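You operate a simulated robot arm through the tools that you are given. There is no shell and no other tool. Be economical: measure what you need, move in short steps, check, and stop when the job is done.

You are at the controls of a simulated two-armed robot. One attempt, no reset.

## Task
Tube 43 read EMPTY on half depth. Park the arm, switch to DEEP and measure it again alone.

The check looks at the end state, three seconds after you hand in, the way a careful person would. Anything else that was tipped, shoved, dropped, spilled or broken makes it a failure.

## Robot
Two 7-joint arms with three-finger grippers on one trunk, on a base that drives. Base frame: it is fixed to the floor where the robot stands at the start and does not move with it; the origin is under the middle of the robot, x ahead of it, y to its left, z up. Readings come in m, degrees, newtons and seconds.
The left shoulder is at the start at [0.036, 0.154, 1.024], the right one opposite. With the tool pointing down near the work surface each hand reaches from about 0.1 to 0.58 m from the robot's upright axis, wherever it stands, measured 20 degrees to its own side. Places, roughly: arm lock lever [0.8, 0.4, 1]; depth switch [0.5, 0.3, 0.9]; dwell switch [0.6, 0.2, 0.9]; fuse holder [0.6, 0.1, 0.9]; hole dial [0.6, 0.3, 0.9]; rack dial [0.6, 0.4, 0.9]; run dial [0.7, 0.2, 0.9]; sampler power switch [0.5, 0.4, 0.9]. Payload 2.69 kg a hand.
The TCP of each hand is the grasp point between the finger pads, 0.029 m short of the fingertips. In the tool frame z runs along the fingers and y along their closing line. Largest opening 0.12 m; the body of the gripper starts 0.078 m behind the TCP.
Orientation is told as [roll, pitch, yaw] about the base's x, y, z axes, in that order, counted from this pose: with the fingers straight down and closing along the base's y, the tool's x points along the base's -x, its y along +y and its z along -z.

## Interface
- The arms move only by the tool play_rows. It takes "left_series", "right_series" or both (then of equal length, played together; a hand with none holds still); each is a list of rows, each a list of 7 numbers: the closure in counts, from 0 (fully open) to 255 (shut), then the shift along the tool's x, y, z in mm, then the turn, a rotation vector about the tool's x, y, z in degrees. In form: [[gripper, x, y, z, rx, ry, rz], ...]. A call has 1 to 8 rows; each row shifts and turns the commanded pose from where the row before left it, along the tool's axes as they then stand. Each row takes 0.2 s and may step no farther than 0.05 m and 8.6 degrees from the row before; otherwise, or with a gripper value out of range, the whole call is refused. A pose out of reach is approached as far as the arm can. The call stops where the force on the tool passes 40 N (or 10 N more than at its start, if that is more) or the arm is blocked; 0.2 s more then pass. The fingers move at their own pace and stop on an object; they squeeze with about 31 N. The grip force told is the motor's: it shows also when the fingers shut on nothing. Time passes only in rows, and 0.2 s behind the last, so rows that do not move let the fingers close. It gives the time, the measured TCP pose, the force on the tool (base axes), the opening and the grip force at its end, in the units of the frame above (readings bear some noise), with the torque about the TCP (base axes, N m) and any sound that the robot's microphone picked up.
- Cameras (640 x 400 px; columns grow to the right, rows downward): "scene" is now at [0.1422, 0.0305, 1.218]; the picture's right is [0.33, -0.94, 0.00], its down [-0.13, -0.05, -0.99] and it looks along [0.94, 0.33, -0.14] (base axes); focal length 214 px, centre (320, 200). "left" rides on the left gripper at [0.063, 0, -0.104] in its tool frame; the picture's right is [0.00, 1.00, 0.00], its down [-0.83, 0.00, -0.56] and it looks along [-0.56, 0.00, 0.83] (tool axes); focal length 275 px, centre (320, 200). "right" rides on the right gripper at [0.063, 0, -0.104] in its tool frame; the picture's right is [0.00, 1.00, 0.00], its down [-0.83, 0.00, -0.56] and it looks along [-0.56, 0.00, 0.83] (tool axes); focal length 275 px, centre (320, 200). There is no depth. A picture from a camera that has moved, and an enlarged one, comes with that camera's place and axes in the base frame and with its lens.
- camera(camera): a new picture of that camera. It takes no simulated time.
- move_column(by): slides the trunk up (or, below 0, down) by that many m; the arms and the scene camera ride with it, the base frame stays. It gives what a move gives, with no picture.
- roll_base(legs): drives the robot by 1 to 6 legs, each [ahead, left, turn to the left] in m, m and degrees, along the robot's own axes; the way and the turn of a leg run together, so that a leg with both is an arc; at most 1.5 m and 180 degrees a leg. The arms and the cameras ride along, it lands a little off, and it stops where it bumps. It gives what a move gives.
- aim_head(pan, tilt): turns the head with the scene camera to pan (to the left, within 80 degrees either way) and tilt (down, from -29 to 69), counted from straight ahead of the robot. It gives what a move gives.
- inspect(camera, box): a new picture of the part [left, top, right, bottom] of that camera's present view, enlarged. It takes no simulated time.
- close_job(): hands the job in; it is judged then, once.

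Work in short steps. Places have to be worked out from the pictures, the camera data and where the tool is seen: move nearer, look again, correct. Check each grasp and each placing, and mend what went wrong. You have 120 turns and 92 pictures in all, those below and enlarged ones among them. Open the grippers and draw the arms clear of the work before you hand the job in, unless the task says otherwise; then end with one line.

The tools are called after "Request:" by a JSON object that holds its "fn" and its "kwargs". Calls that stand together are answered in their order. play_rows: Moves the arms, as the interface text tells. Its arguments: {"type":"object","properties":{"left_series":{"type":"array","items":{"type":"array","items":{"type":"number"}}},"right_series":{"type":"array","items":{"type":"array","items":{"type":"number"}}}},"required":[]} The other tools are called the same way: move_column (by) slides the trunk up or down; roll_base (legs) drives the base; aim_head (pan, tilt) turns the head that bears the scene camera; camera (camera) takes a picture; inspect (camera, box) takes an enlarged picture of a part of a camera's view; close_job () hands the job in.

At the start:

```text
clock: 0.0
left_ee_pos: [0.384, 0.351, 0.9994]
left_tcp_rot: [0.1, 0.0, 0.1]
left_contact_force: [0.2, 0.1, 0.2]
left_moment: [0.0, 0.01, 0.01]
left_width: 0.1198
left_gripper_force: 0.1
right_ee_pos: [0.2786, -0.0363, 1.174]
right_tcp_rot: [0.1, 0.0, 0.0]
right_contact_force: [0.1, 0.7, 0.2]
right_moment: [-0.01, 0.02, 0.05]
right_width: 0.1204
right_gripper_force: 0.1
trunk travel left (down, up): [-0.389, 0.049]
robot x, y, heading: [0.0007, 0.0025, -0.1]
head pan, tilt: [19.2, 7.9]
```

scene: 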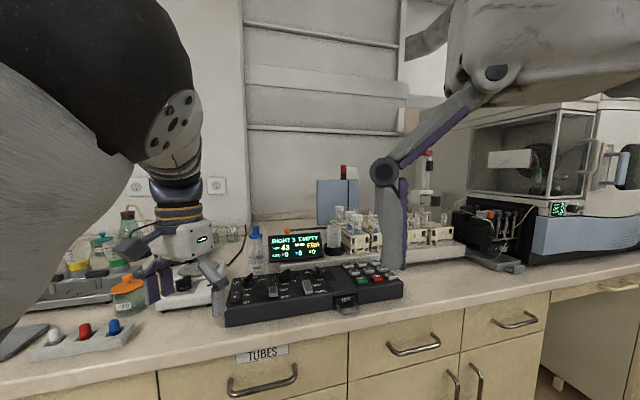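
right: 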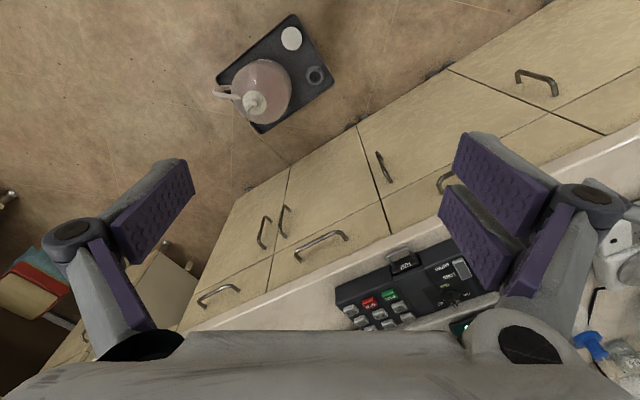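
left: 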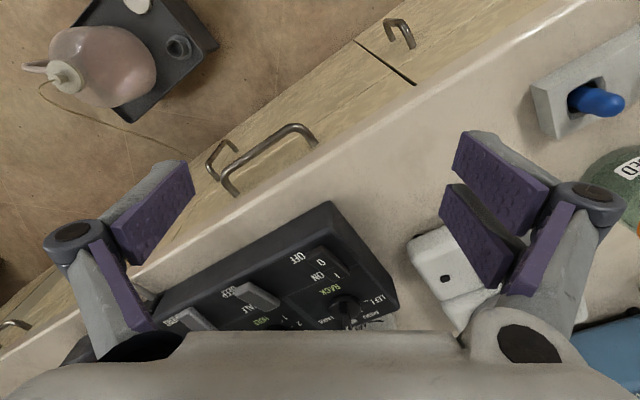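

The scene shows the control panel in the middle with a screen reading "43 EMPTY". I enlarge the panel and the machine behind it.

Request:
{"fn": "inspect", "kwargs": {"camera": "scene", "box": [215, 220, 415, 330]}}

Request:
{"fn": "inspect", "kwargs": {"camera": "scene", "box": [300, 130, 500, 260]}}

Request:
{"fn": "inspect", "kwargs": {"camera": "left", "box": [140, 190, 440, 340]}}

```text
3.20 times, centred on (315, 275) of scene
camera zoom: at [0.1422, 0.0305, 1.218], right [0.33, -0.94, 0.0], down [-0.13, -0.05, -0.99], along [0.94, 0.33, -0.14], focal length 686 px, centre (336, -40)
```

zoom: 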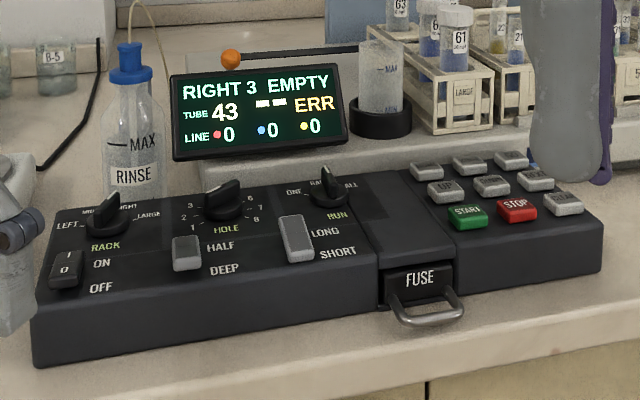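

```text
3.08 times, centred on (400, 195) of scene
camera zoom: at [0.1422, 0.0305, 1.218], right [0.33, -0.94, 0.0], down [-0.13, -0.05, -0.99], along [0.94, 0.33, -0.14], focal length 660 px, centre (74, 215)
```

zoom: 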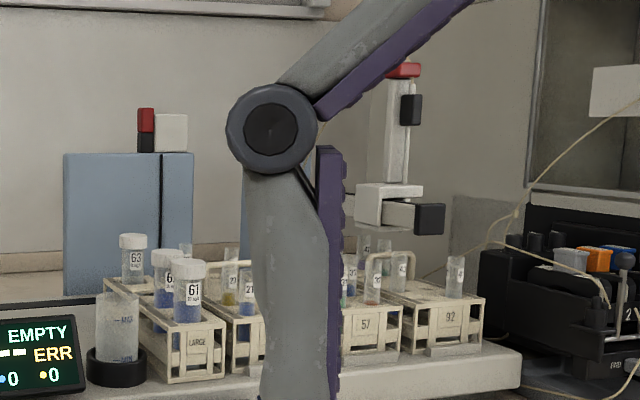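

```text
2.13 times, centred on (290, 265) of left
camera zoom: at [0.3199, 0.3509, 1.1048], right [0.0, 1.0, 0.0], down [0.83, 0.0, 0.56], along [0.56, 0.0, -0.83], focal length 587 px, centre (384, 61)
```

zoom: 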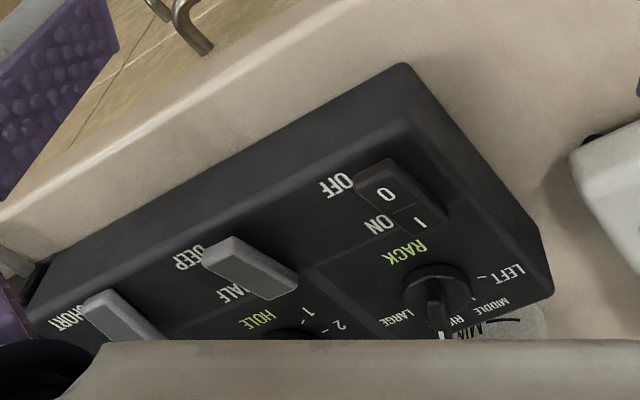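

The right forearm hides part of the racks. I draw the right hand away to the robot's right, watching for nothing in its way there.

Request:
{"fn": "play_rows", "kwargs": {"right_series": [[0, 0, -48, 0, 0, 0, 0], [0, 0, -48, 0, 0, 0, 0], [0, 0, -48, 0, 0, 0, 0], [0, 0, -48, 0, 0, 0, 0], [0, 0, -48, 0, 0, 0, 0]]}}

Request:
{"fn": "camera", "kwargs": {"camera": "scene"}}

```text
clock: 1.2
left_ee_pos: [0.3832, 0.3506, 1.0003]
left_tcp_rot: [0.1, 0.0, 0.0]
left_contact_force: [0.5, -0.7, -0.2]
left_moment: [0.01, -0.01, -0.03]
left_width: 0.1202
left_gripper_force: 0.1
right_ee_pos: [0.2949, -0.2459, 1.1119]
right_tcp_rot: [0.1, 0.0, 0.0]
right_contact_force: [0.4, -0.1, -0.5]
right_moment: [0.02, -0.05, 0.01]
right_width: 0.1199
right_gripper_force: 0.0
right hand out of reach, approached as far as the arm can: row 2, 3, 4, 5
trunk travel left (down, up): [-0.389, 0.049]
robot x, y, heading: [0.0009, -0.0018, 0.2]
head pan, tilt: [19.2, 7.9]
```

```text
85 pictures are left
camera scene: at [0.1423, 0.0298, 1.218], right [0.33, -0.94, 0.0], down [-0.13, -0.04, -0.99], along [0.94, 0.33, -0.14], focal length 214 px, centre (320, 200)
```

scene: 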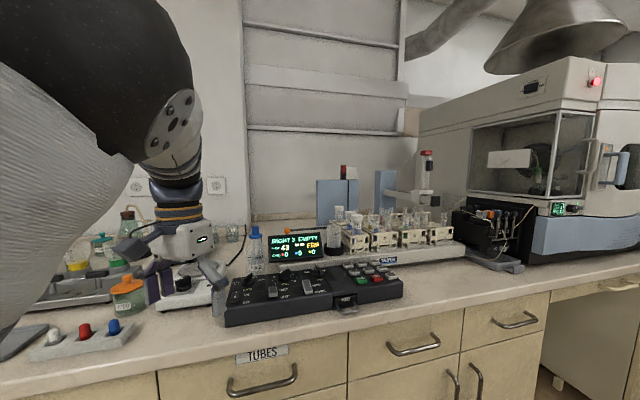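

Clear view now. I enlarge the racks and the sampler arm, the keypad, and the device around the lever.

Request:
{"fn": "inspect", "kwargs": {"camera": "scene", "box": [325, 195, 465, 270]}}

Request:
{"fn": "inspect", "kwargs": {"camera": "scene", "box": [300, 140, 450, 220]}}

Request:
{"fn": "inspect", "kwargs": {"camera": "scene", "box": [320, 255, 410, 310]}}

```text
4.57 times, centred on (395, 232) of scene
camera zoom: at [0.1423, 0.0298, 1.218], right [0.33, -0.94, 0.0], down [-0.13, -0.04, -0.99], along [0.94, 0.33, -0.14], focal length 980 px, centre (-23, 51)
```

zoom: 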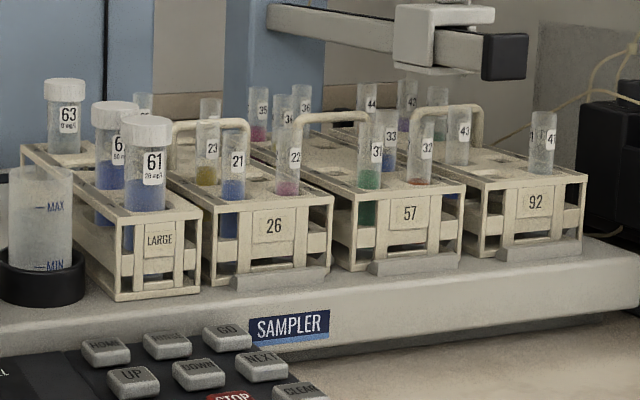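

```text
4.27 times, centred on (375, 180) of scene
camera zoom: at [0.1423, 0.0298, 1.218], right [0.33, -0.94, 0.0], down [-0.13, -0.04, -0.99], along [0.94, 0.33, -0.14], focal length 915 px, centre (85, 285)
```

zoom: 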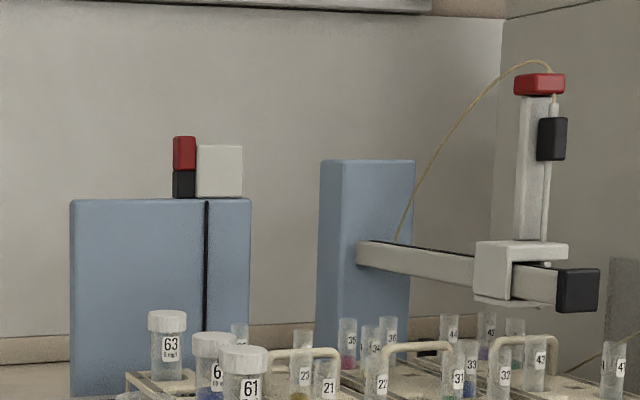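

```text
7.11 times, centred on (365, 282) of scene
camera zoom: at [0.1423, 0.0298, 1.218], right [0.33, -0.94, 0.0], down [-0.13, -0.04, -0.99], along [0.94, 0.33, -0.14], focal length 1525 px, centre (0, -387)
```

zoom: 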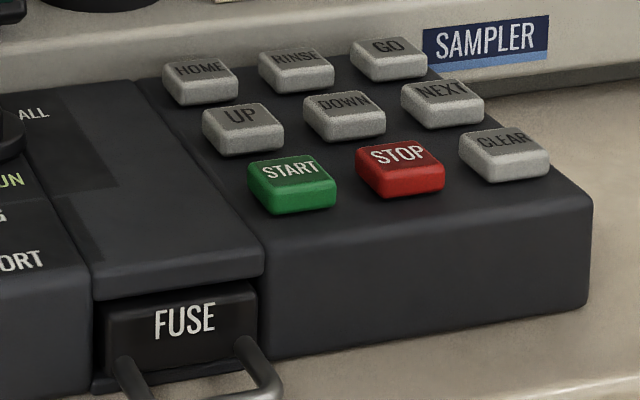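

The keypad reads HOME/RINSE/GO, UP/DOWN/NEXT, START/STOP/CLEAR, and tube 43 stands in the right rack (92). I look closely at the dial positions and at the lever with the orange ball behind the display.

Request:
{"fn": "inspect", "kwargs": {"camera": "scene", "box": [225, 262, 335, 322]}}

Request:
{"fn": "inspect", "kwargs": {"camera": "scene", "box": [260, 220, 350, 270]}}

Request:
{"fn": "inspect", "kwargs": {"camera": "scene", "box": [390, 205, 460, 250]}}

```text
5.82 times, centred on (280, 292) of scene
camera zoom: at [0.1423, 0.0298, 1.218], right [0.33, -0.94, 0.0], down [-0.13, -0.04, -0.99], along [0.94, 0.33, -0.14], focal length 1248 px, centre (553, -335)
```

zoom: 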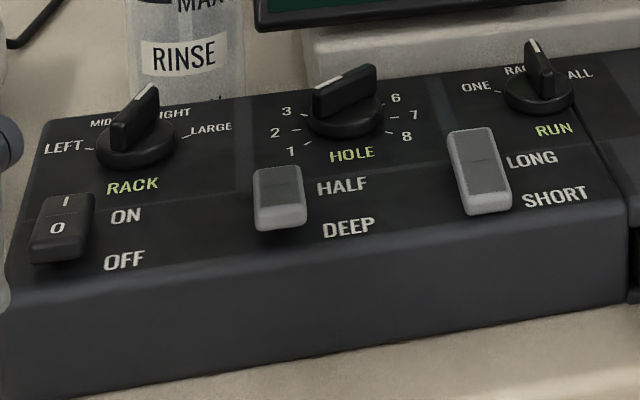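

```text
7.11 times, centred on (305, 245) of scene
camera zoom: at [0.1423, 0.0298, 1.218], right [0.33, -0.94, 0.0], down [-0.13, -0.04, -0.99], along [0.94, 0.33, -0.14], focal length 1525 px, centre (427, -120)
```

zoom: 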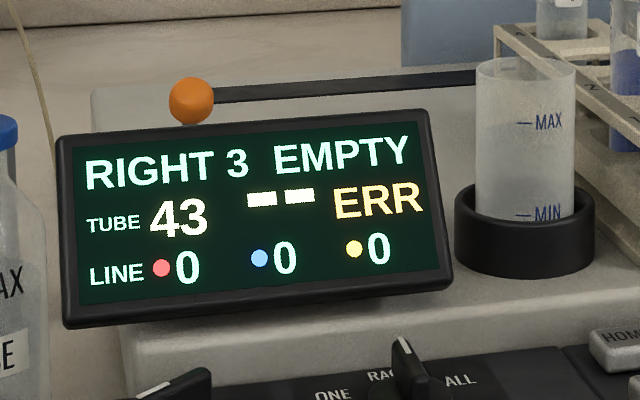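

```text
8.89 times, centred on (425, 228) of scene
camera zoom: at [0.1423, 0.0298, 1.218], right [0.33, -0.94, 0.0], down [-0.13, -0.04, -0.99], along [0.94, 0.33, -0.14], focal length 1906 px, centre (-613, -44)
```

zoom: 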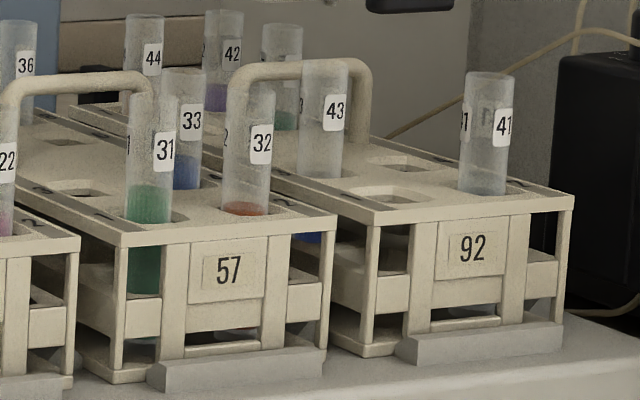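

The panel's front edge runs from about (0.47, 0.36) to (0.72, 0.00) on a bench at z≈0.881, so it is yawed about 34°. Before driving I check the floor for the jug and tray the hand cameras showed near (0.45,-0.3).

Request:
{"fn": "aim_head", "kwargs": {"pan": -25, "tilt": 65}}

Request:
{"fn": "camera", "kwargs": {"camera": "scene"}}

Request:
{"fn": "camera", "kwargs": {"camera": "right"}}

```text
clock: 2.5
left_ee_pos: [0.3833, 0.3498, 1.0]
left_tcp_rot: [0.1, 0.0, 0.0]
left_contact_force: [-1.2, 0.0, 0.3]
left_moment: [0.01, 0.0, 0.0]
left_width: 0.1201
left_gripper_force: 0.0
right_ee_pos: [0.2953, -0.2446, 1.1126]
right_tcp_rot: [0.0, 0.1, 0.0]
right_contact_force: [-0.3, -0.7, -0.7]
right_moment: [-0.03, 0.01, 0.0]
right_width: 0.1198
right_gripper_force: 0.1
trunk travel left (down, up): [-0.389, 0.049]
robot x, y, heading: [0.001, -0.0025, 0.1]
head pan, tilt: [-25.0, 65.0]
```

```text
78 pictures are left
camera scene: at [0.1098, -0.0256, 1.1347], right [-0.42, -0.91, 0.0], down [-0.82, 0.38, -0.42], along [0.38, -0.18, -0.91], focal length 214 px, centre (320, 200)
```

scene: 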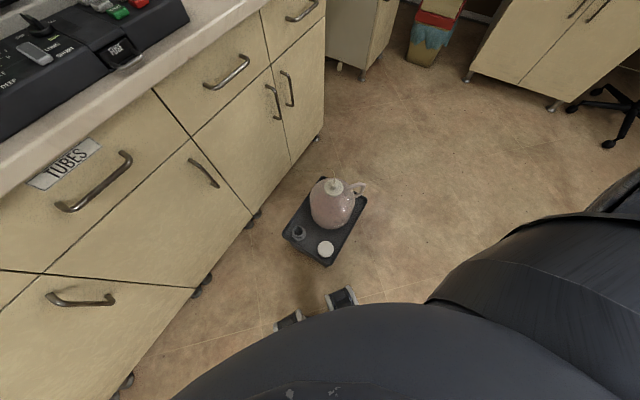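

```text
77 pictures are left
camera right: at [0.2317, -0.244, 1.2165], right [0.0, 1.0, 0.0], down [0.83, 0.0, 0.56], along [0.56, 0.0, -0.83], focal length 275 px, centre (320, 200)
```

right: 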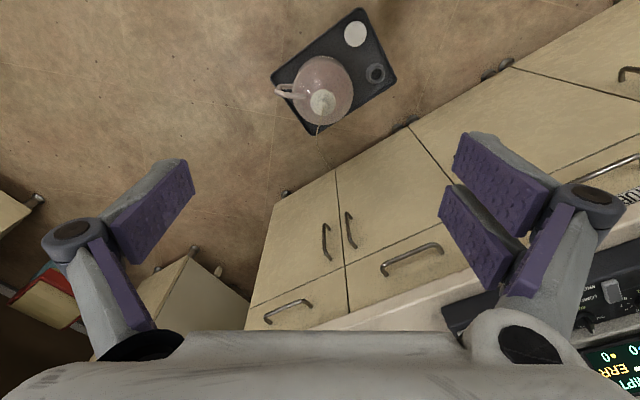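

The tray occupies roughly n 0.12–0.41 m toward the bench and is under the keypad, so I must stay to its left. I first lift and retract the left hand, so that turning 34° left doesn't sweep anything on the bench.

Request:
{"fn": "play_rows", "kwargs": {"left_series": [[0, 0, 0, -45, 0, 0, 0], [0, 0, 0, -45, 0, 0, 0], [0, 0, 0, -45, 0, 0, 0], [0, 45, 0, -10, 0, 0, 0], [0, 45, 0, 0, 0, 0, 0], [0, 45, 0, 0, 0, 0, 0]]}}

Request:
{"fn": "aim_head", "kwargs": {"pan": 20, "tilt": 45}}

Request:
{"fn": "camera", "kwargs": {"camera": "scene"}}

```text
clock: 3.9
left_ee_pos: [0.2503, 0.3636, 1.1563]
left_tcp_rot: [-0.3, 0.0, -0.1]
left_contact_force: [0.6, 0.4, 0.1]
left_moment: [0.01, -0.05, -0.01]
left_width: 0.12
left_gripper_force: 0.0
left hand out of reach, approached as far as the arm can: row 6
right_ee_pos: [0.2953, -0.244, 1.1124]
right_tcp_rot: [0.0, -0.1, 0.0]
right_contact_force: [0.4, 1.0, -0.1]
right_moment: [0.01, -0.01, -0.03]
right_width: 0.1201
right_gripper_force: 0.1
trunk travel left (down, up): [-0.389, 0.049]
robot x, y, heading: [0.0008, -0.0011, -0.0]
head pan, tilt: [-25.0, 65.0]
```

```text
clock: 5.0
left_ee_pos: [0.2513, 0.3642, 1.1551]
left_tcp_rot: [-0.2, 0.0, 0.1]
left_contact_force: [-0.1, 0.7, 0.1]
left_moment: [0.0, -0.02, -0.01]
left_width: 0.1195
left_gripper_force: 0.1
right_ee_pos: [0.2955, -0.2438, 1.1116]
right_tcp_rot: [0.0, 0.0, -0.1]
right_contact_force: [-0.8, 0.7, 0.4]
right_moment: [-0.02, 0.03, 0.0]
right_width: 0.12
right_gripper_force: 0.1
trunk travel left (down, up): [-0.389, 0.049]
robot x, y, heading: [-0.0008, -0.0001, 0.0]
head pan, tilt: [20.0, 45.0]
```

```text
76 pictures are left
camera scene: at [0.132, 0.0048, 1.1533], right [0.06, -1.0, 0.0], down [-0.76, -0.05, -0.65], along [0.65, 0.04, -0.76], focal length 214 px, centre (320, 200)
```

scene: 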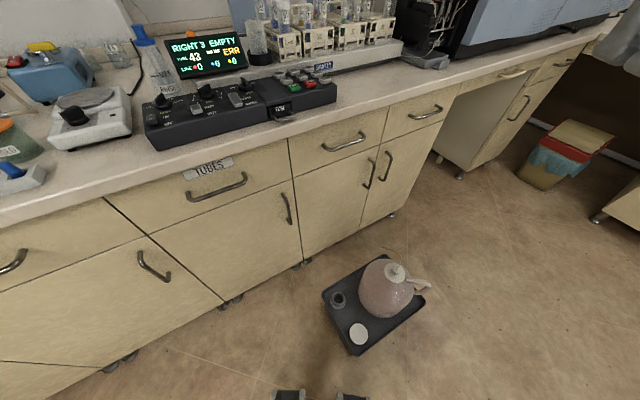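

The tray's left edge is about 0.25 m right of the line I'll drive along. I turn 34° left in place, then go 0.1 m ahead and 0.03 m left, and look at the floor again.

Request:
{"fn": "roll_base", "kwargs": {"legs": [[0, 0, 34], [0.1, 0.03, 0]]}}

Request:
{"fn": "aim_head", "kwargs": {"pan": -35, "tilt": 60}}

Request:
{"fn": "play_rows", "kwargs": {"right_series": [[0, 0, 0, 0, 0, 0, 0], [0, 0, 0, 0, 0, 0, 0], [0, 0, 0, 0, 0, 0, 0]]}}

Request:
{"fn": "camera", "kwargs": {"camera": "scene"}}

```text
clock: 7.7
left_ee_pos: [0.0824, 0.5227, 1.1549]
left_tcp_rot: [-0.2, 0.0, 32.9]
left_contact_force: [0.1, 0.0, 0.0]
left_moment: [-0.04, 0.01, 0.01]
left_width: 0.1201
left_gripper_force: 0.0
right_ee_pos: [0.4484, 0.0343, 1.1124]
right_tcp_rot: [-0.1, 0.0, 32.9]
right_contact_force: [0.1, 1.0, 0.8]
right_moment: [-0.07, 0.02, -0.02]
right_width: 0.1201
right_gripper_force: 0.1
trunk travel left (down, up): [-0.389, 0.049]
robot x, y, heading: [0.0689, 0.0765, 33.1]
head pan, tilt: [20.0, 45.0]
```

```text
clock: 9.0
left_ee_pos: [0.0815, 0.5216, 1.155]
left_tcp_rot: [-0.2, 0.1, 33.0]
left_contact_force: [1.0, -1.3, 0.2]
left_moment: [-0.03, 0.0, 0.04]
left_width: 0.1199
left_gripper_force: 0.1
right_ee_pos: [0.4471, 0.0354, 1.1123]
right_tcp_rot: [0.1, 0.1, 32.9]
right_contact_force: [-0.2, 0.4, -0.1]
right_moment: [0.01, 0.03, 0.01]
right_width: 0.1201
right_gripper_force: 0.2
trunk travel left (down, up): [-0.389, 0.049]
robot x, y, heading: [0.0705, 0.0771, 32.9]
head pan, tilt: [-35.0, 60.0]
```

```text
clock: 9.8
left_ee_pos: [0.0817, 0.5209, 1.1557]
left_tcp_rot: [-0.2, 0.0, 33.0]
left_contact_force: [0.3, 1.3, -0.1]
left_moment: [0.0, 0.0, 0.02]
left_width: 0.1201
left_gripper_force: 0.1
right_ee_pos: [0.4494, 0.0338, 1.1114]
right_tcp_rot: [0.1, 0.0, 33.0]
right_contact_force: [-1.0, -0.1, -0.3]
right_moment: [-0.01, -0.02, 0.0]
right_width: 0.1199
right_gripper_force: 0.1
trunk travel left (down, up): [-0.389, 0.049]
robot x, y, heading: [0.0644, 0.0793, 32.9]
head pan, tilt: [-35.0, 60.0]
```

```text
75 pictures are left
camera scene: at [0.1805, 0.106, 1.1402], right [-0.04, -1.0, 0.0], down [-0.87, 0.03, -0.5], along [0.5, -0.02, -0.87], focal length 214 px, centre (320, 200)
```

scene: 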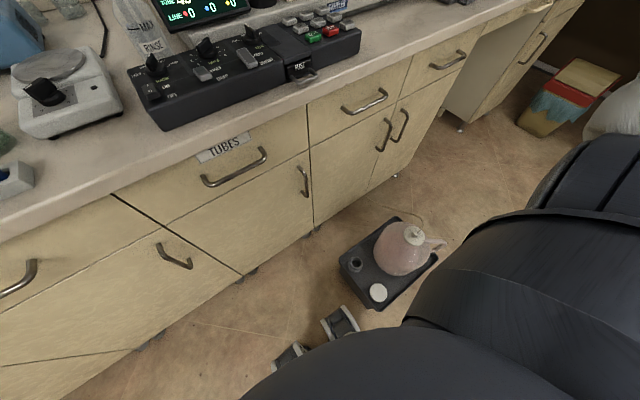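

The robot stands at about (0.066, 0.078), heading 33°. The tray stays well to the right of the front casters and the cabinet is still about 0.45 m ahead, so I go 0.14 m ahead and a touch left.

Request:
{"fn": "roll_base", "kwargs": {"legs": [[0.14, 0.02, 1]]}}

Request:
{"fn": "aim_head", "kwargs": {"pan": -20, "tilt": 40}}

Request:
{"fn": "play_rows", "kwargs": {"right_series": [[0, 0, 0, 0, 0, 0, 0], [0, 0, 0, 0, 0, 0, 0], [0, 0, 0, 0, 0, 0, 0]]}}

Request:
{"fn": "camera", "kwargs": {"camera": "scene"}}

Request:
{"fn": "camera", "kwargs": {"camera": "right"}}

```text
clock: 11.1
left_ee_pos: [0.1785, 0.6149, 1.1556]
left_tcp_rot: [-0.3, 0.0, 33.8]
left_contact_force: [0.8, 0.5, 0.3]
left_moment: [-0.02, 0.03, -0.03]
left_width: 0.1199
left_gripper_force: 0.0
right_ee_pos: [0.5536, 0.1338, 1.1116]
right_tcp_rot: [0.1, -0.1, 33.8]
right_contact_force: [0.4, 0.1, -0.2]
right_moment: [-0.04, 0.03, 0.0]
right_width: 0.12
right_gripper_force: 0.1
trunk travel left (down, up): [-0.389, 0.049]
robot x, y, heading: [0.1749, 0.1688, 34.0]
head pan, tilt: [-35.0, 60.0]
```

```text
clock: 11.9
left_ee_pos: [0.1783, 0.614, 1.155]
left_tcp_rot: [-0.1, 0.0, 33.9]
left_contact_force: [-0.4, 0.4, 0.2]
left_moment: [-0.01, -0.01, -0.01]
left_width: 0.1198
left_gripper_force: 0.1
right_ee_pos: [0.5539, 0.1327, 1.1126]
right_tcp_rot: [0.2, -0.1, 33.8]
right_contact_force: [-0.3, -0.7, -0.3]
right_moment: [-0.06, -0.04, 0.02]
right_width: 0.1201
right_gripper_force: 0.1
trunk travel left (down, up): [-0.389, 0.049]
robot x, y, heading: [0.1728, 0.173, 33.9]
head pan, tilt: [-20.0, 40.0]
```

```text
clock: 12.7
left_ee_pos: [0.1787, 0.6138, 1.1552]
left_tcp_rot: [-0.1, -0.1, 33.8]
left_contact_force: [1.3, -0.3, -0.1]
left_moment: [-0.04, 0.02, -0.01]
left_width: 0.1201
left_gripper_force: 0.1
right_ee_pos: [0.5531, 0.1318, 1.1123]
right_tcp_rot: [0.1, -0.2, 33.8]
right_contact_force: [-0.5, -0.6, -0.6]
right_moment: [-0.01, 0.02, 0.0]
right_width: 0.12
right_gripper_force: 0.0
trunk travel left (down, up): [-0.389, 0.049]
robot x, y, heading: [0.1727, 0.1684, 33.7]
head pan, tilt: [-20.0, 40.0]
```

```text
74 pictures are left
camera scene: at [0.2999, 0.2215, 1.1669], right [0.24, -0.97, 0.0], down [-0.62, -0.15, -0.77], along [0.74, 0.18, -0.64], focal length 214 px, centre (320, 200)
```

scene: 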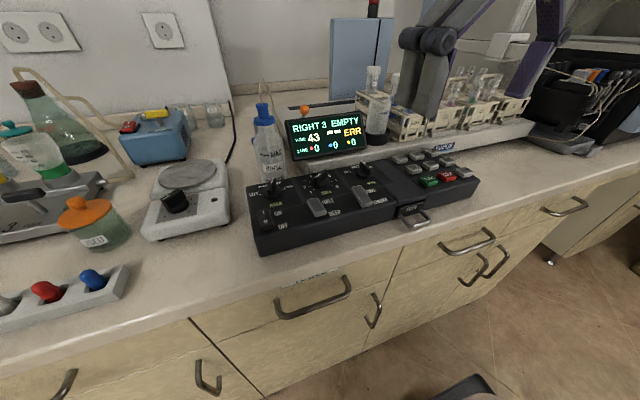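

```text
73 pictures are left
camera right: at [0.5004, 0.0974, 1.2164], right [-0.56, 0.83, 0.0], down [0.69, 0.47, 0.56], along [0.46, 0.31, -0.83], focal length 275 px, centre (320, 200)
```

right: 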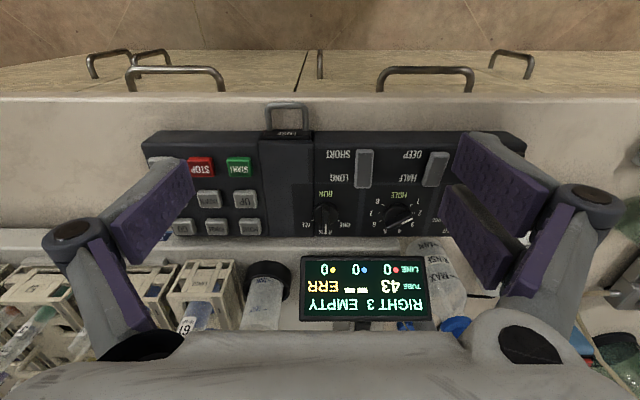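

The right hand camera now looks squarely on the panel. I enlarge the dials and the keypad from it for pointer positions.

Request:
{"fn": "inspect", "kwargs": {"camera": "right", "box": [300, 130, 540, 260]}}

Request:
{"fn": "inspect", "kwargs": {"camera": "right", "box": [140, 125, 320, 240]}}

Request:
{"fn": "inspect", "kwargs": {"camera": "scene", "box": [245, 150, 405, 240]}}

```text
2.67 times, centred on (420, 195) of right
camera zoom: at [0.5004, 0.0974, 1.2164], right [-0.56, 0.83, 0.0], down [0.69, 0.47, 0.56], along [0.46, 0.31, -0.83], focal length 734 px, centre (53, 213)
```

zoom: 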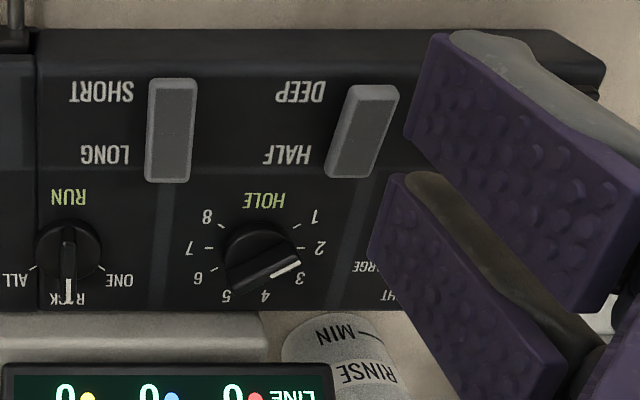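

```text
3.48 times, centred on (230, 182) of right
camera zoom: at [0.5004, 0.0974, 1.2164], right [-0.56, 0.83, 0.0], down [0.69, 0.47, 0.56], along [0.46, 0.31, -0.83], focal length 958 px, centre (633, 261)
```

zoom: 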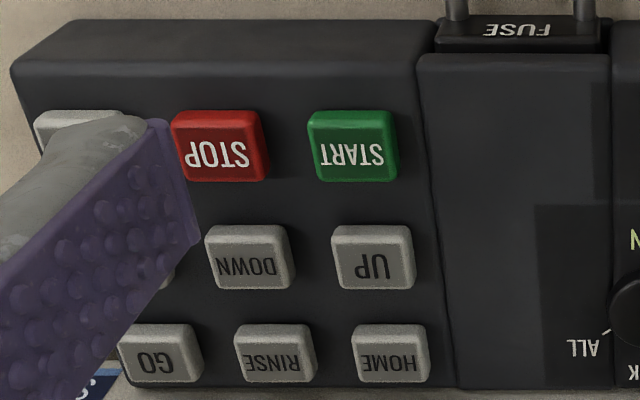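

```text
4.00 times, centred on (325, 195) of scene
camera zoom: at [0.2999, 0.2215, 1.1669], right [0.24, -0.97, 0.0], down [-0.62, -0.15, -0.77], along [0.74, 0.18, -0.64], focal length 858 px, centre (300, 220)
```

zoom: 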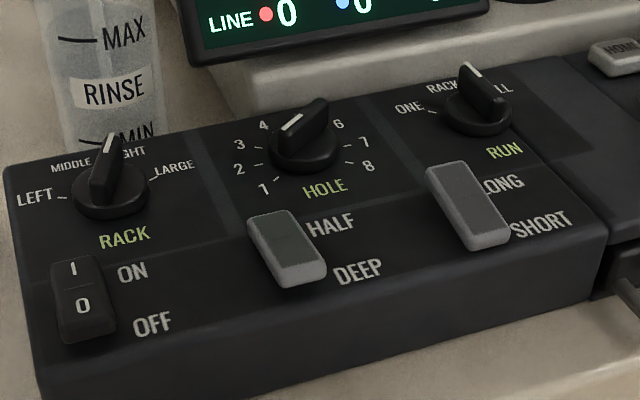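

Hole dial points to 3, run dial to RACK (must become ONE), depth is on HALF. HOME I place at about n 0.698, l -0.289 (panel frame, yaw 33.8°). I look at the lever with the orange ball and the sampler arm before pressing anything.

Request:
{"fn": "inspect", "kwargs": {"camera": "scene", "box": [265, 85, 405, 165]}}

Request:
{"fn": "inspect", "kwargs": {"camera": "scene", "box": [240, 165, 300, 205]}}

```text
4.57 times, centred on (335, 125) of scene
camera zoom: at [0.2999, 0.2215, 1.1669], right [0.24, -0.97, 0.0], down [-0.62, -0.15, -0.77], along [0.74, 0.18, -0.64], focal length 980 px, centre (251, 543)
```

zoom: 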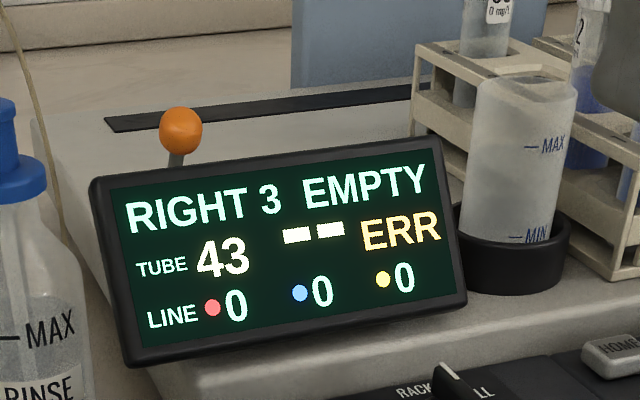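

```text
10.00 times, centred on (270, 185) of scene
camera zoom: at [0.2999, 0.2215, 1.1669], right [0.24, -0.97, 0.0], down [-0.62, -0.15, -0.77], along [0.74, 0.18, -0.64], focal length 2145 px, centre (820, 350)
```

zoom: 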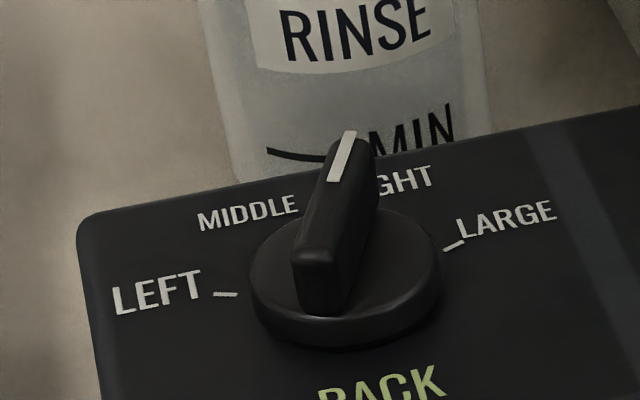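

Rack dial already points to RIGHT. I close the right gripper and move it over HOME, tip staying well above the panel.

Request:
{"fn": "play_rows", "kwargs": {"right_series": [[255, -25, -30, 0, 0, 0, 0], [255, -35, -30, 0, 0, 0, 0], [255, -35, -31, 15, 0, 0, 0], [255, -35, 0, 30, 0, 0, 0], [255, -35, 0, 30, 0, 0, 0], [255, 0, 0, 20, 0, 0, 0]]}}

Request:
{"fn": "camera", "kwargs": {"camera": "right"}}

Request:
{"fn": "camera", "kwargs": {"camera": "scene"}}

```text
clock: 14.1
left_ee_pos: [0.1785, 0.613, 1.1551]
left_tcp_rot: [-0.1, 0.1, 33.8]
left_contact_force: [-0.7, 0.2, 0.5]
left_moment: [0.0, -0.01, 0.03]
left_width: 0.12
left_gripper_force: 0.1
right_ee_pos: [0.741, 0.1499, 1.0139]
right_tcp_rot: [0.1, -0.2, 33.8]
right_contact_force: [0.1, -0.4, 0.0]
right_moment: [-0.02, -0.01, 0.0]
right_width: 0.0002
right_gripper_force: 28.2
right hand out of reach, approached as far as the arm can: row 1
trunk travel left (down, up): [-0.389, 0.049]
robot x, y, heading: [0.1716, 0.1711, 34.1]
head pan, tilt: [-20.0, 40.0]
```

```text
67 pictures are left
camera right: at [0.6887, 0.1153, 1.1183], right [-0.56, 0.83, 0.0], down [0.69, 0.46, 0.56], along [0.46, 0.31, -0.83], focal length 275 px, centre (320, 200)
```

right: 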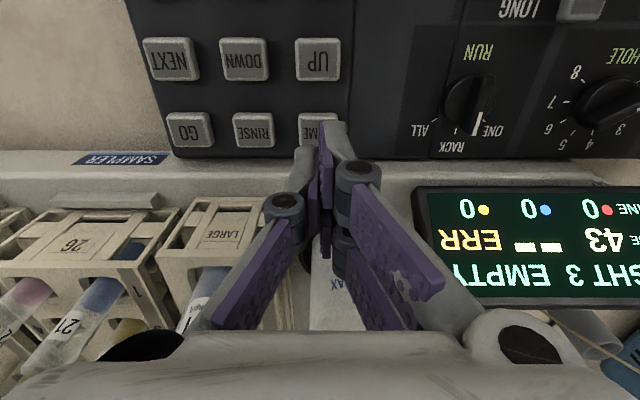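

```text
66 pictures are left
camera scene: at [0.2996, 0.2211, 1.167], right [0.24, -0.97, 0.0], down [-0.62, -0.15, -0.77], along [0.74, 0.18, -0.64], focal length 214 px, centre (320, 200)
```

scene: 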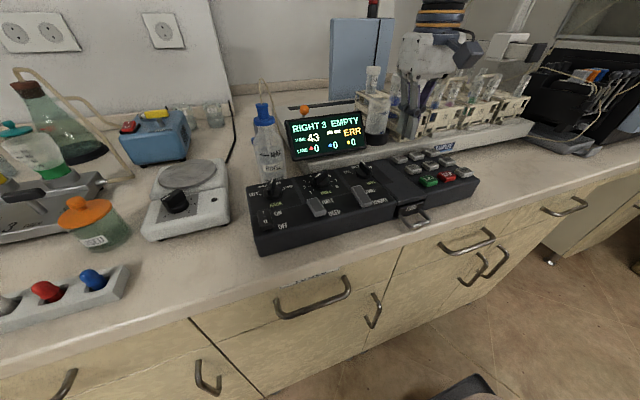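

Tip is over HOME (TCP n 0.699, l -0.287 against HOME 0.700, -0.288). I press down in small steps.

Request:
{"fn": "play_rows", "kwargs": {"right_series": [[255, 0, 0, 20, 0, 0, 0], [255, 0, 0, 12, 0, 0, 0], [255, 0, 0, 4, 0, 0, 0], [255, 0, 0, 4, 0, 0, 0], [255, 0, 0, 3, 0, 0, 0], [255, 0, 0, 3, 0, 0, 0], [255, 0, 0, 3, 0, 0, 0]]}}

Request:
{"fn": "camera", "kwargs": {"camera": "scene"}}

```text
clock: 15.7
left_ee_pos: [0.1791, 0.6139, 1.1551]
left_tcp_rot: [-0.1, 0.0, 33.8]
left_contact_force: [0.2, 0.0, -0.9]
left_moment: [0.01, -0.02, 0.0]
left_width: 0.12
left_gripper_force: 0.1
right_ee_pos: [0.741, 0.1511, 0.964]
right_tcp_rot: [0.0, -0.1, 33.8]
right_contact_force: [-0.1, -0.1, -0.2]
right_moment: [-0.01, 0.02, 0.01]
right_width: 0.0061
right_gripper_force: 28.4
trunk travel left (down, up): [-0.389, 0.049]
robot x, y, heading: [0.1707, 0.1685, 33.8]
head pan, tilt: [-20.0, 40.0]
```

```text
65 pictures are left
camera scene: at [0.2999, 0.2216, 1.1669], right [0.24, -0.97, 0.0], down [-0.62, -0.15, -0.77], along [0.74, 0.18, -0.64], focal length 214 px, centre (320, 200)
```

scene: 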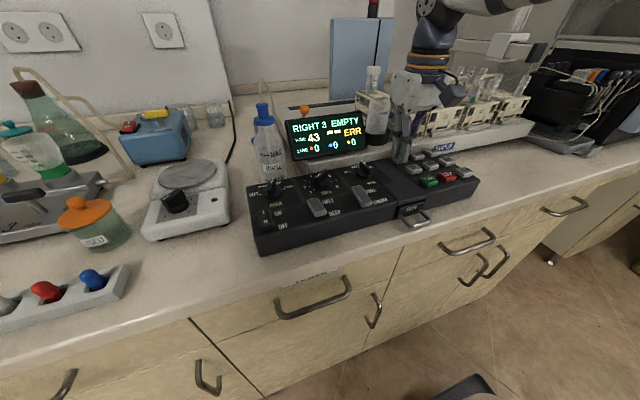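

No contact yet at tip z 0.935. I keep going in small steps.

Request:
{"fn": "play_rows", "kwargs": {"right_series": [[255, 0, 0, 3, 0, 0, 0], [255, 0, 0, 3, 0, 0, 0], [255, 0, 0, 3, 0, 0, 0], [255, 0, 0, 3, 0, 0, 0], [255, 0, 0, 0, 0, 0, 0]]}}

Request:
{"fn": "inspect", "kwargs": {"camera": "scene", "box": [280, 90, 440, 190]}}

```text
clock: 16.9
left_ee_pos: [0.177, 0.6148, 1.1563]
left_tcp_rot: [-0.3, 0.0, 33.7]
left_contact_force: [-0.1, -0.7, 0.0]
left_moment: [0.05, 0.01, 0.0]
left_width: 0.12
left_gripper_force: 0.1
right_ee_pos: [0.7414, 0.1527, 0.9548]
right_tcp_rot: [0.0, -0.5, 33.8]
right_contact_force: [8.9, -2.5, 29.1]
right_moment: [-0.05, -0.17, -0.02]
right_width: 0.0062
right_gripper_force: 28.4
trunk travel left (down, up): [-0.389, 0.049]
robot x, y, heading: [0.1716, 0.1722, 33.7]
head pan, tilt: [-20.0, 40.0]
heard: click
```

```text
4.00 times, centred on (360, 140) of scene
camera zoom: at [0.2988, 0.2213, 1.1674], right [0.24, -0.97, 0.0], down [-0.62, -0.15, -0.77], along [0.74, 0.18, -0.64], focal length 858 px, centre (160, 440)
```

zoom: 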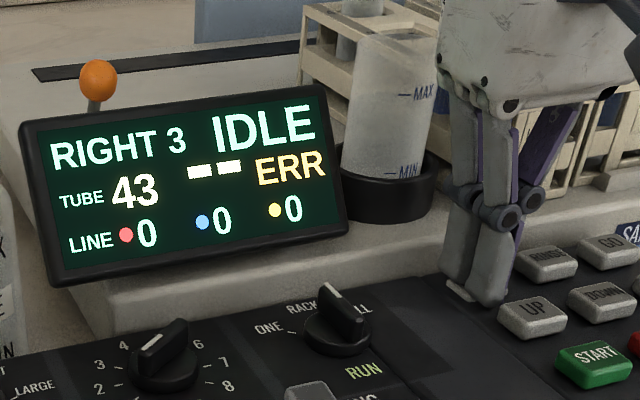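

A click, and the display went from EMPTY to IDLE, so the home command took. I lift the hand and check where the sampler arm is.

Request:
{"fn": "play_rows", "kwargs": {"right_series": [[255, 0, 0, -20, 0, 0, 0], [255, 0, 0, -40, 0, 0, 0], [255, 40, 40, -20, 0, 0, 0], [255, 45, 45, 0, 0, 0, 0], [255, 0, 45, 0, 0, 0, 0], [255, 0, 45, 0, 0, 0, 0], [255, 0, 45, 0, 0, 0, 0]]}}

Request:
{"fn": "camera", "kwargs": {"camera": "scene"}}

Request:
{"fn": "camera", "kwargs": {"camera": "right"}}

```text
refused: row 3 steps farther than a row can; nothing moved
```

```text
63 pictures are left
camera scene: at [0.2988, 0.2213, 1.1674], right [0.24, -0.97, 0.0], down [-0.62, -0.15, -0.77], along [0.74, 0.18, -0.64], focal length 214 px, centre (320, 200)
```

scene: 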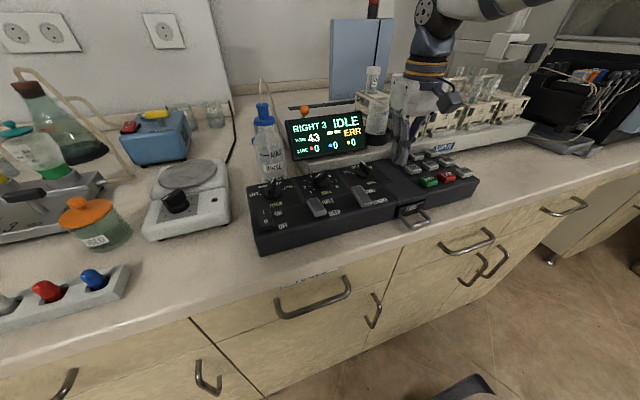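

```text
62 pictures are left
camera right: at [0.6881, 0.1166, 1.0585], right [-0.56, 0.83, 0.0], down [0.68, 0.46, 0.56], along [0.47, 0.31, -0.83], focal length 275 px, centre (320, 200)
```

right: 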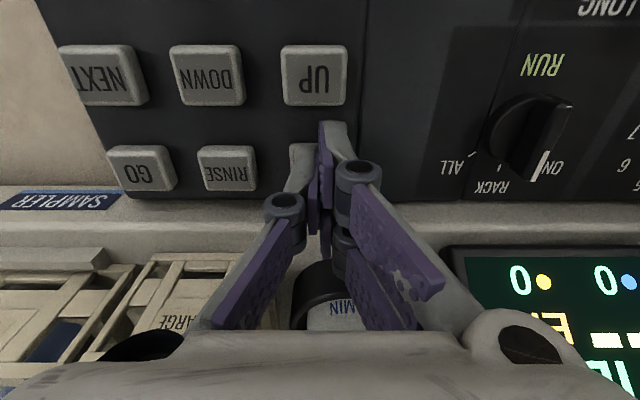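

The row was too long, so nothing moved. I redo it with shorter steps: up 60 mm, then 94 mm back and 225 mm left toward the depth switch.

Request:
{"fn": "play_rows", "kwargs": {"right_series": [[255, 0, 0, -15, 0, 0, 0], [255, 0, 0, -45, 0, 0, 0], [255, 32, 35, 0, 0, 0, 0], [255, 31, 38, 0, 0, 0, 0], [255, 31, 38, 0, 0, 0, 0], [255, 0, 38, 0, 0, 0, 0], [255, 0, 38, 0, 0, 0, 0], [255, 0, 38, 0, 0, 0, 0]]}}

Request:
{"fn": "camera", "kwargs": {"camera": "scene"}}

Request:
{"fn": "camera", "kwargs": {"camera": "right"}}

```text
clock: 18.7
left_ee_pos: [0.1781, 0.614, 1.1547]
left_tcp_rot: [-0.2, 0.0, 33.7]
left_contact_force: [-0.9, -0.5, 1.0]
left_moment: [-0.01, -0.01, 0.02]
left_width: 0.1199
left_gripper_force: 0.2
right_ee_pos: [0.5368, 0.2867, 1.0134]
right_tcp_rot: [0.0, 0.0, 33.8]
right_contact_force: [0.7, -0.6, -0.1]
right_moment: [0.0, -0.03, 0.02]
right_width: 0.0001
right_gripper_force: 28.2
trunk travel left (down, up): [-0.389, 0.049]
robot x, y, heading: [0.1702, 0.1692, 33.7]
head pan, tilt: [-20.0, 40.0]
```

```text
61 pictures are left
camera scene: at [0.2995, 0.2223, 1.1669], right [0.24, -0.97, 0.0], down [-0.62, -0.15, -0.77], along [0.74, 0.18, -0.64], focal length 214 px, centre (320, 200)
```

scene: 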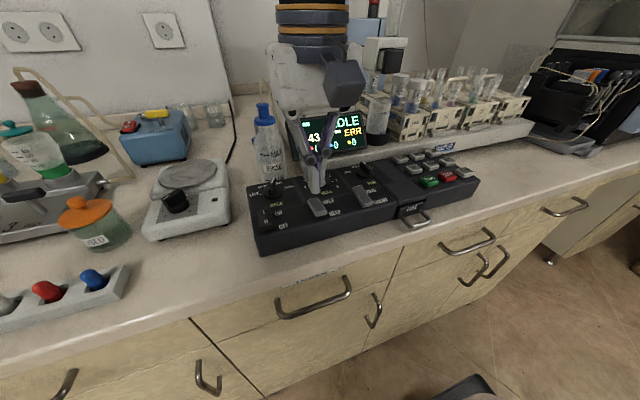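

```text
60 pictures are left
camera right: at [0.4846, 0.253, 1.1172], right [-0.56, 0.83, 0.0], down [0.69, 0.46, 0.56], along [0.46, 0.31, -0.83], focal length 275 px, centre (320, 200)
```

right: 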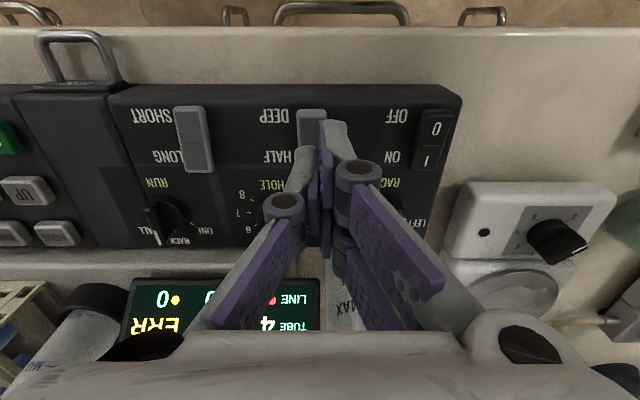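

The sampler arm has travelled to the home end. I zoom on the depth switch under the fingertips.

Request:
{"fn": "inspect", "kwargs": {"camera": "right", "box": [240, 90, 400, 190]}}

Request:
{"fn": "inspect", "kwargs": {"camera": "scene", "box": [280, 170, 360, 230]}}

```text
4.00 times, centred on (320, 140) of right
camera zoom: at [0.4846, 0.253, 1.1172], right [-0.56, 0.83, 0.0], down [0.69, 0.46, 0.56], along [0.46, 0.31, -0.83], focal length 1101 px, centre (320, 440)
```

zoom: 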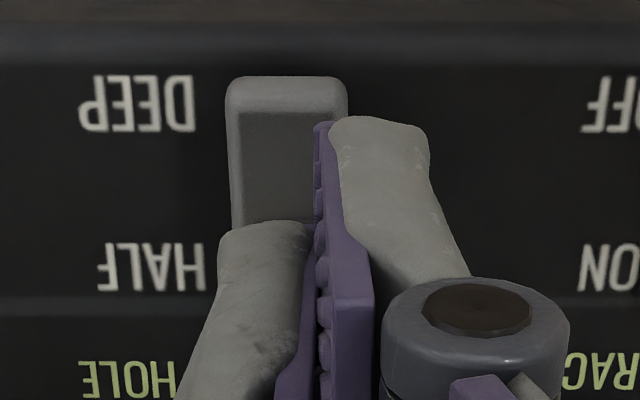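

```text
6.67 times, centred on (320, 200) of scene
camera zoom: at [0.2995, 0.2223, 1.1669], right [0.24, -0.97, 0.0], down [-0.62, -0.15, -0.77], along [0.74, 0.18, -0.64], focal length 1430 px, centre (320, 200)
```

zoom: 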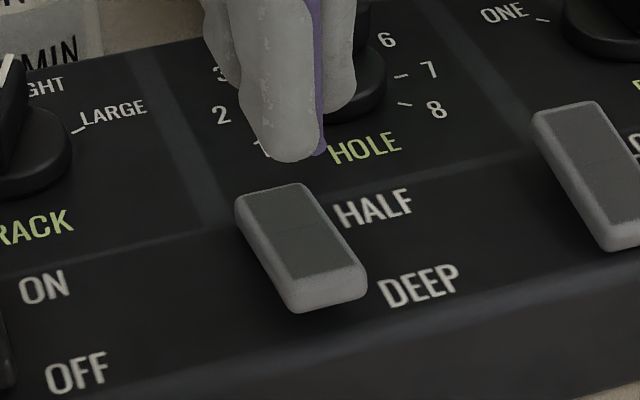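

The DEEP end lies at about n 0.600, l -0.065. The TCP is at n 0.6055, l -0.060, so I shift 5 mm right and press down carefully.

Request:
{"fn": "play_rows", "kwargs": {"right_series": [[255, 0, -5, 20, 0, 0, 0], [255, 0, 0, 20, 0, 0, 0], [255, 0, 0, 6, 0, 0, 0], [255, 0, 0, 4, 0, 0, 0], [255, 0, 0, 4, 0, 0, 0], [255, 0, 0, 3, 0, 0, 0], [255, 0, 0, 3, 0, 0, 0]]}}

Request:
{"fn": "inspect", "kwargs": {"camera": "scene", "box": [280, 170, 360, 230]}}

```text
clock: 20.0
left_ee_pos: [0.1754, 0.6125, 1.1557]
left_tcp_rot: [-0.1, -0.3, 33.8]
left_contact_force: [-0.2, -0.5, 0.7]
left_moment: [0.06, 0.0, -0.01]
left_width: 0.1201
left_gripper_force: 0.0
right_ee_pos: [0.5399, 0.2832, 0.9651]
right_tcp_rot: [0.3, -0.8, 33.9]
right_contact_force: [-4.3, -8.0, 27.2]
right_moment: [-0.02, -0.05, 0.04]
right_width: 0.0059
right_gripper_force: 28.6
trunk travel left (down, up): [-0.389, 0.049]
robot x, y, heading: [0.1688, 0.1723, 33.8]
head pan, tilt: [-20.0, 40.0]
stopped in row 6 (right hand): the force on the tool passed its limit at 46 N (the readings are from after the stop); the commanded pose is now the measured one
```

```text
6.67 times, centred on (320, 200) of scene
camera zoom: at [0.2979, 0.2197, 1.1675], right [0.24, -0.97, 0.0], down [-0.62, -0.15, -0.77], along [0.74, 0.18, -0.64], focal length 1430 px, centre (320, 200)
```

zoom: 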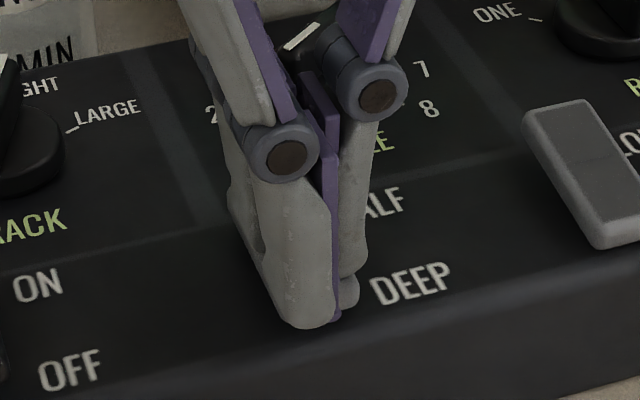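

It stopped at 46 N with no click; I was likely too near the rocker's pivot. I lift, shift 7 mm toward the DEEP end and look.

Request:
{"fn": "play_rows", "kwargs": {"right_series": [[255, 0, 0, -15, 0, 0, 0], [255, 7, 0, 0, 0, 0, 0], [255, 0, 0, 0, 0, 0, 0]]}}

Request:
{"fn": "inspect", "kwargs": {"camera": "scene", "box": [280, 170, 360, 230]}}

Request:
{"fn": "inspect", "kwargs": {"camera": "right", "box": [240, 70, 400, 170]}}

```text
clock: 20.8
left_ee_pos: [0.1777, 0.6142, 1.1545]
left_tcp_rot: [-0.2, 0.0, 33.9]
left_contact_force: [0.2, -0.3, -0.4]
left_moment: [0.01, -0.01, 0.02]
left_width: 0.12
left_gripper_force: 0.0
right_ee_pos: [0.537, 0.2808, 0.9766]
right_tcp_rot: [0.2, -0.6, 33.8]
right_contact_force: [0.0, 0.3, -0.8]
right_moment: [-0.01, 0.04, -0.03]
right_width: 0.0001
right_gripper_force: 28.6
trunk travel left (down, up): [-0.389, 0.049]
robot x, y, heading: [0.1709, 0.1742, 33.6]
head pan, tilt: [-20.0, 40.0]
```

```text
6.67 times, centred on (320, 200) of scene
camera zoom: at [0.3, 0.2215, 1.1669], right [0.24, -0.97, 0.0], down [-0.62, -0.15, -0.77], along [0.74, 0.18, -0.64], focal length 1430 px, centre (320, 200)
```

zoom: 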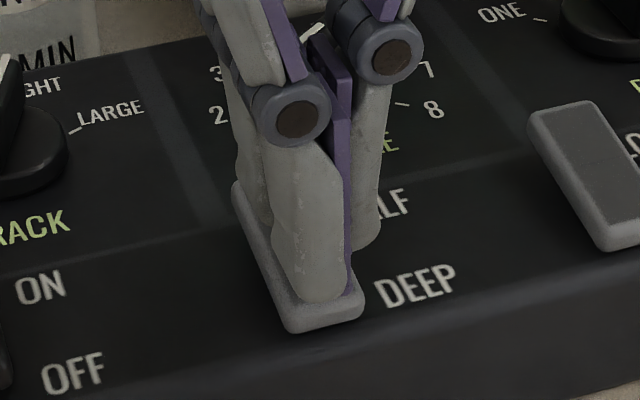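

```text
4.00 times, centred on (320, 120) of right
camera zoom: at [0.4826, 0.2448, 1.0806], right [-0.56, 0.83, 0.0], down [0.69, 0.46, 0.56], along [0.47, 0.32, -0.83], focal length 1101 px, centre (320, 520)
```

zoom: 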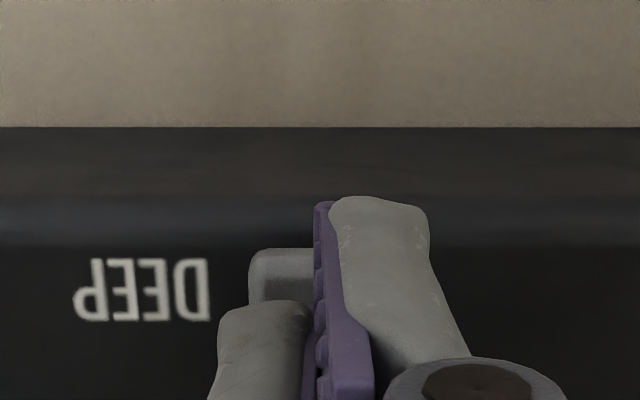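

The rocker now looks different: DEEP end lower, HALF end raised. I lift away and verify.

Request:
{"fn": "play_rows", "kwargs": {"right_series": [[255, 0, 0, -30, 0, 0, 0], [255, 0, -45, -10, 0, 0, 0], [255, 0, -45, 0, 0, 0, 0], [255, 0, -40, 0, 0, 0, 0]]}}

Request:
{"fn": "inspect", "kwargs": {"camera": "scene", "box": [240, 90, 420, 230]}}

Request:
{"fn": "inspect", "kwargs": {"camera": "right", "box": [260, 90, 560, 290]}}

```text
clock: 21.8
left_ee_pos: [0.179, 0.6132, 1.1548]
left_tcp_rot: [0.0, 0.0, 33.8]
left_contact_force: [0.1, -0.6, 0.1]
left_moment: [0.01, 0.0, 0.02]
left_width: 0.1199
left_gripper_force: 0.0
right_ee_pos: [0.6086, 0.1685, 1.016]
right_tcp_rot: [0.3, -0.5, 33.8]
right_contact_force: [0.9, -0.1, 1.1]
right_moment: [0.03, 0.0, 0.01]
right_width: 0.0
right_gripper_force: 28.5
trunk travel left (down, up): [-0.389, 0.049]
robot x, y, heading: [0.1703, 0.1695, 33.7]
head pan, tilt: [-20.0, 40.0]
```

```text
2.86 times, centred on (330, 160) of scene
camera zoom: at [0.3003, 0.2207, 1.1669], right [0.24, -0.97, 0.0], down [-0.62, -0.15, -0.77], along [0.74, 0.18, -0.64], focal length 613 px, centre (291, 314)
```

zoom: 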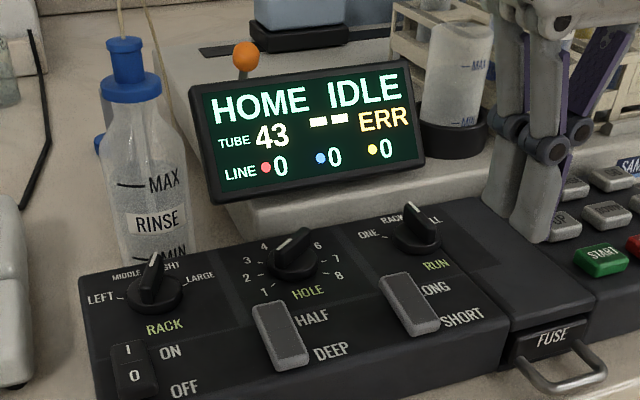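

```text
2.00 times, centred on (410, 190) of right
camera zoom: at [0.5557, 0.1325, 1.12], right [-0.56, 0.83, 0.0], down [0.69, 0.46, 0.56], along [0.47, 0.32, -0.83], focal length 551 px, centre (140, 220)
```

zoom: 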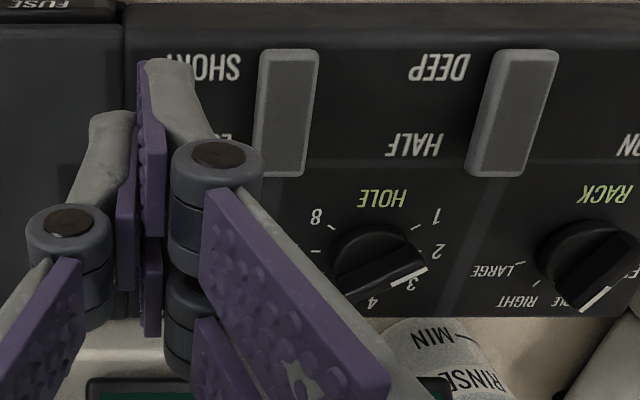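

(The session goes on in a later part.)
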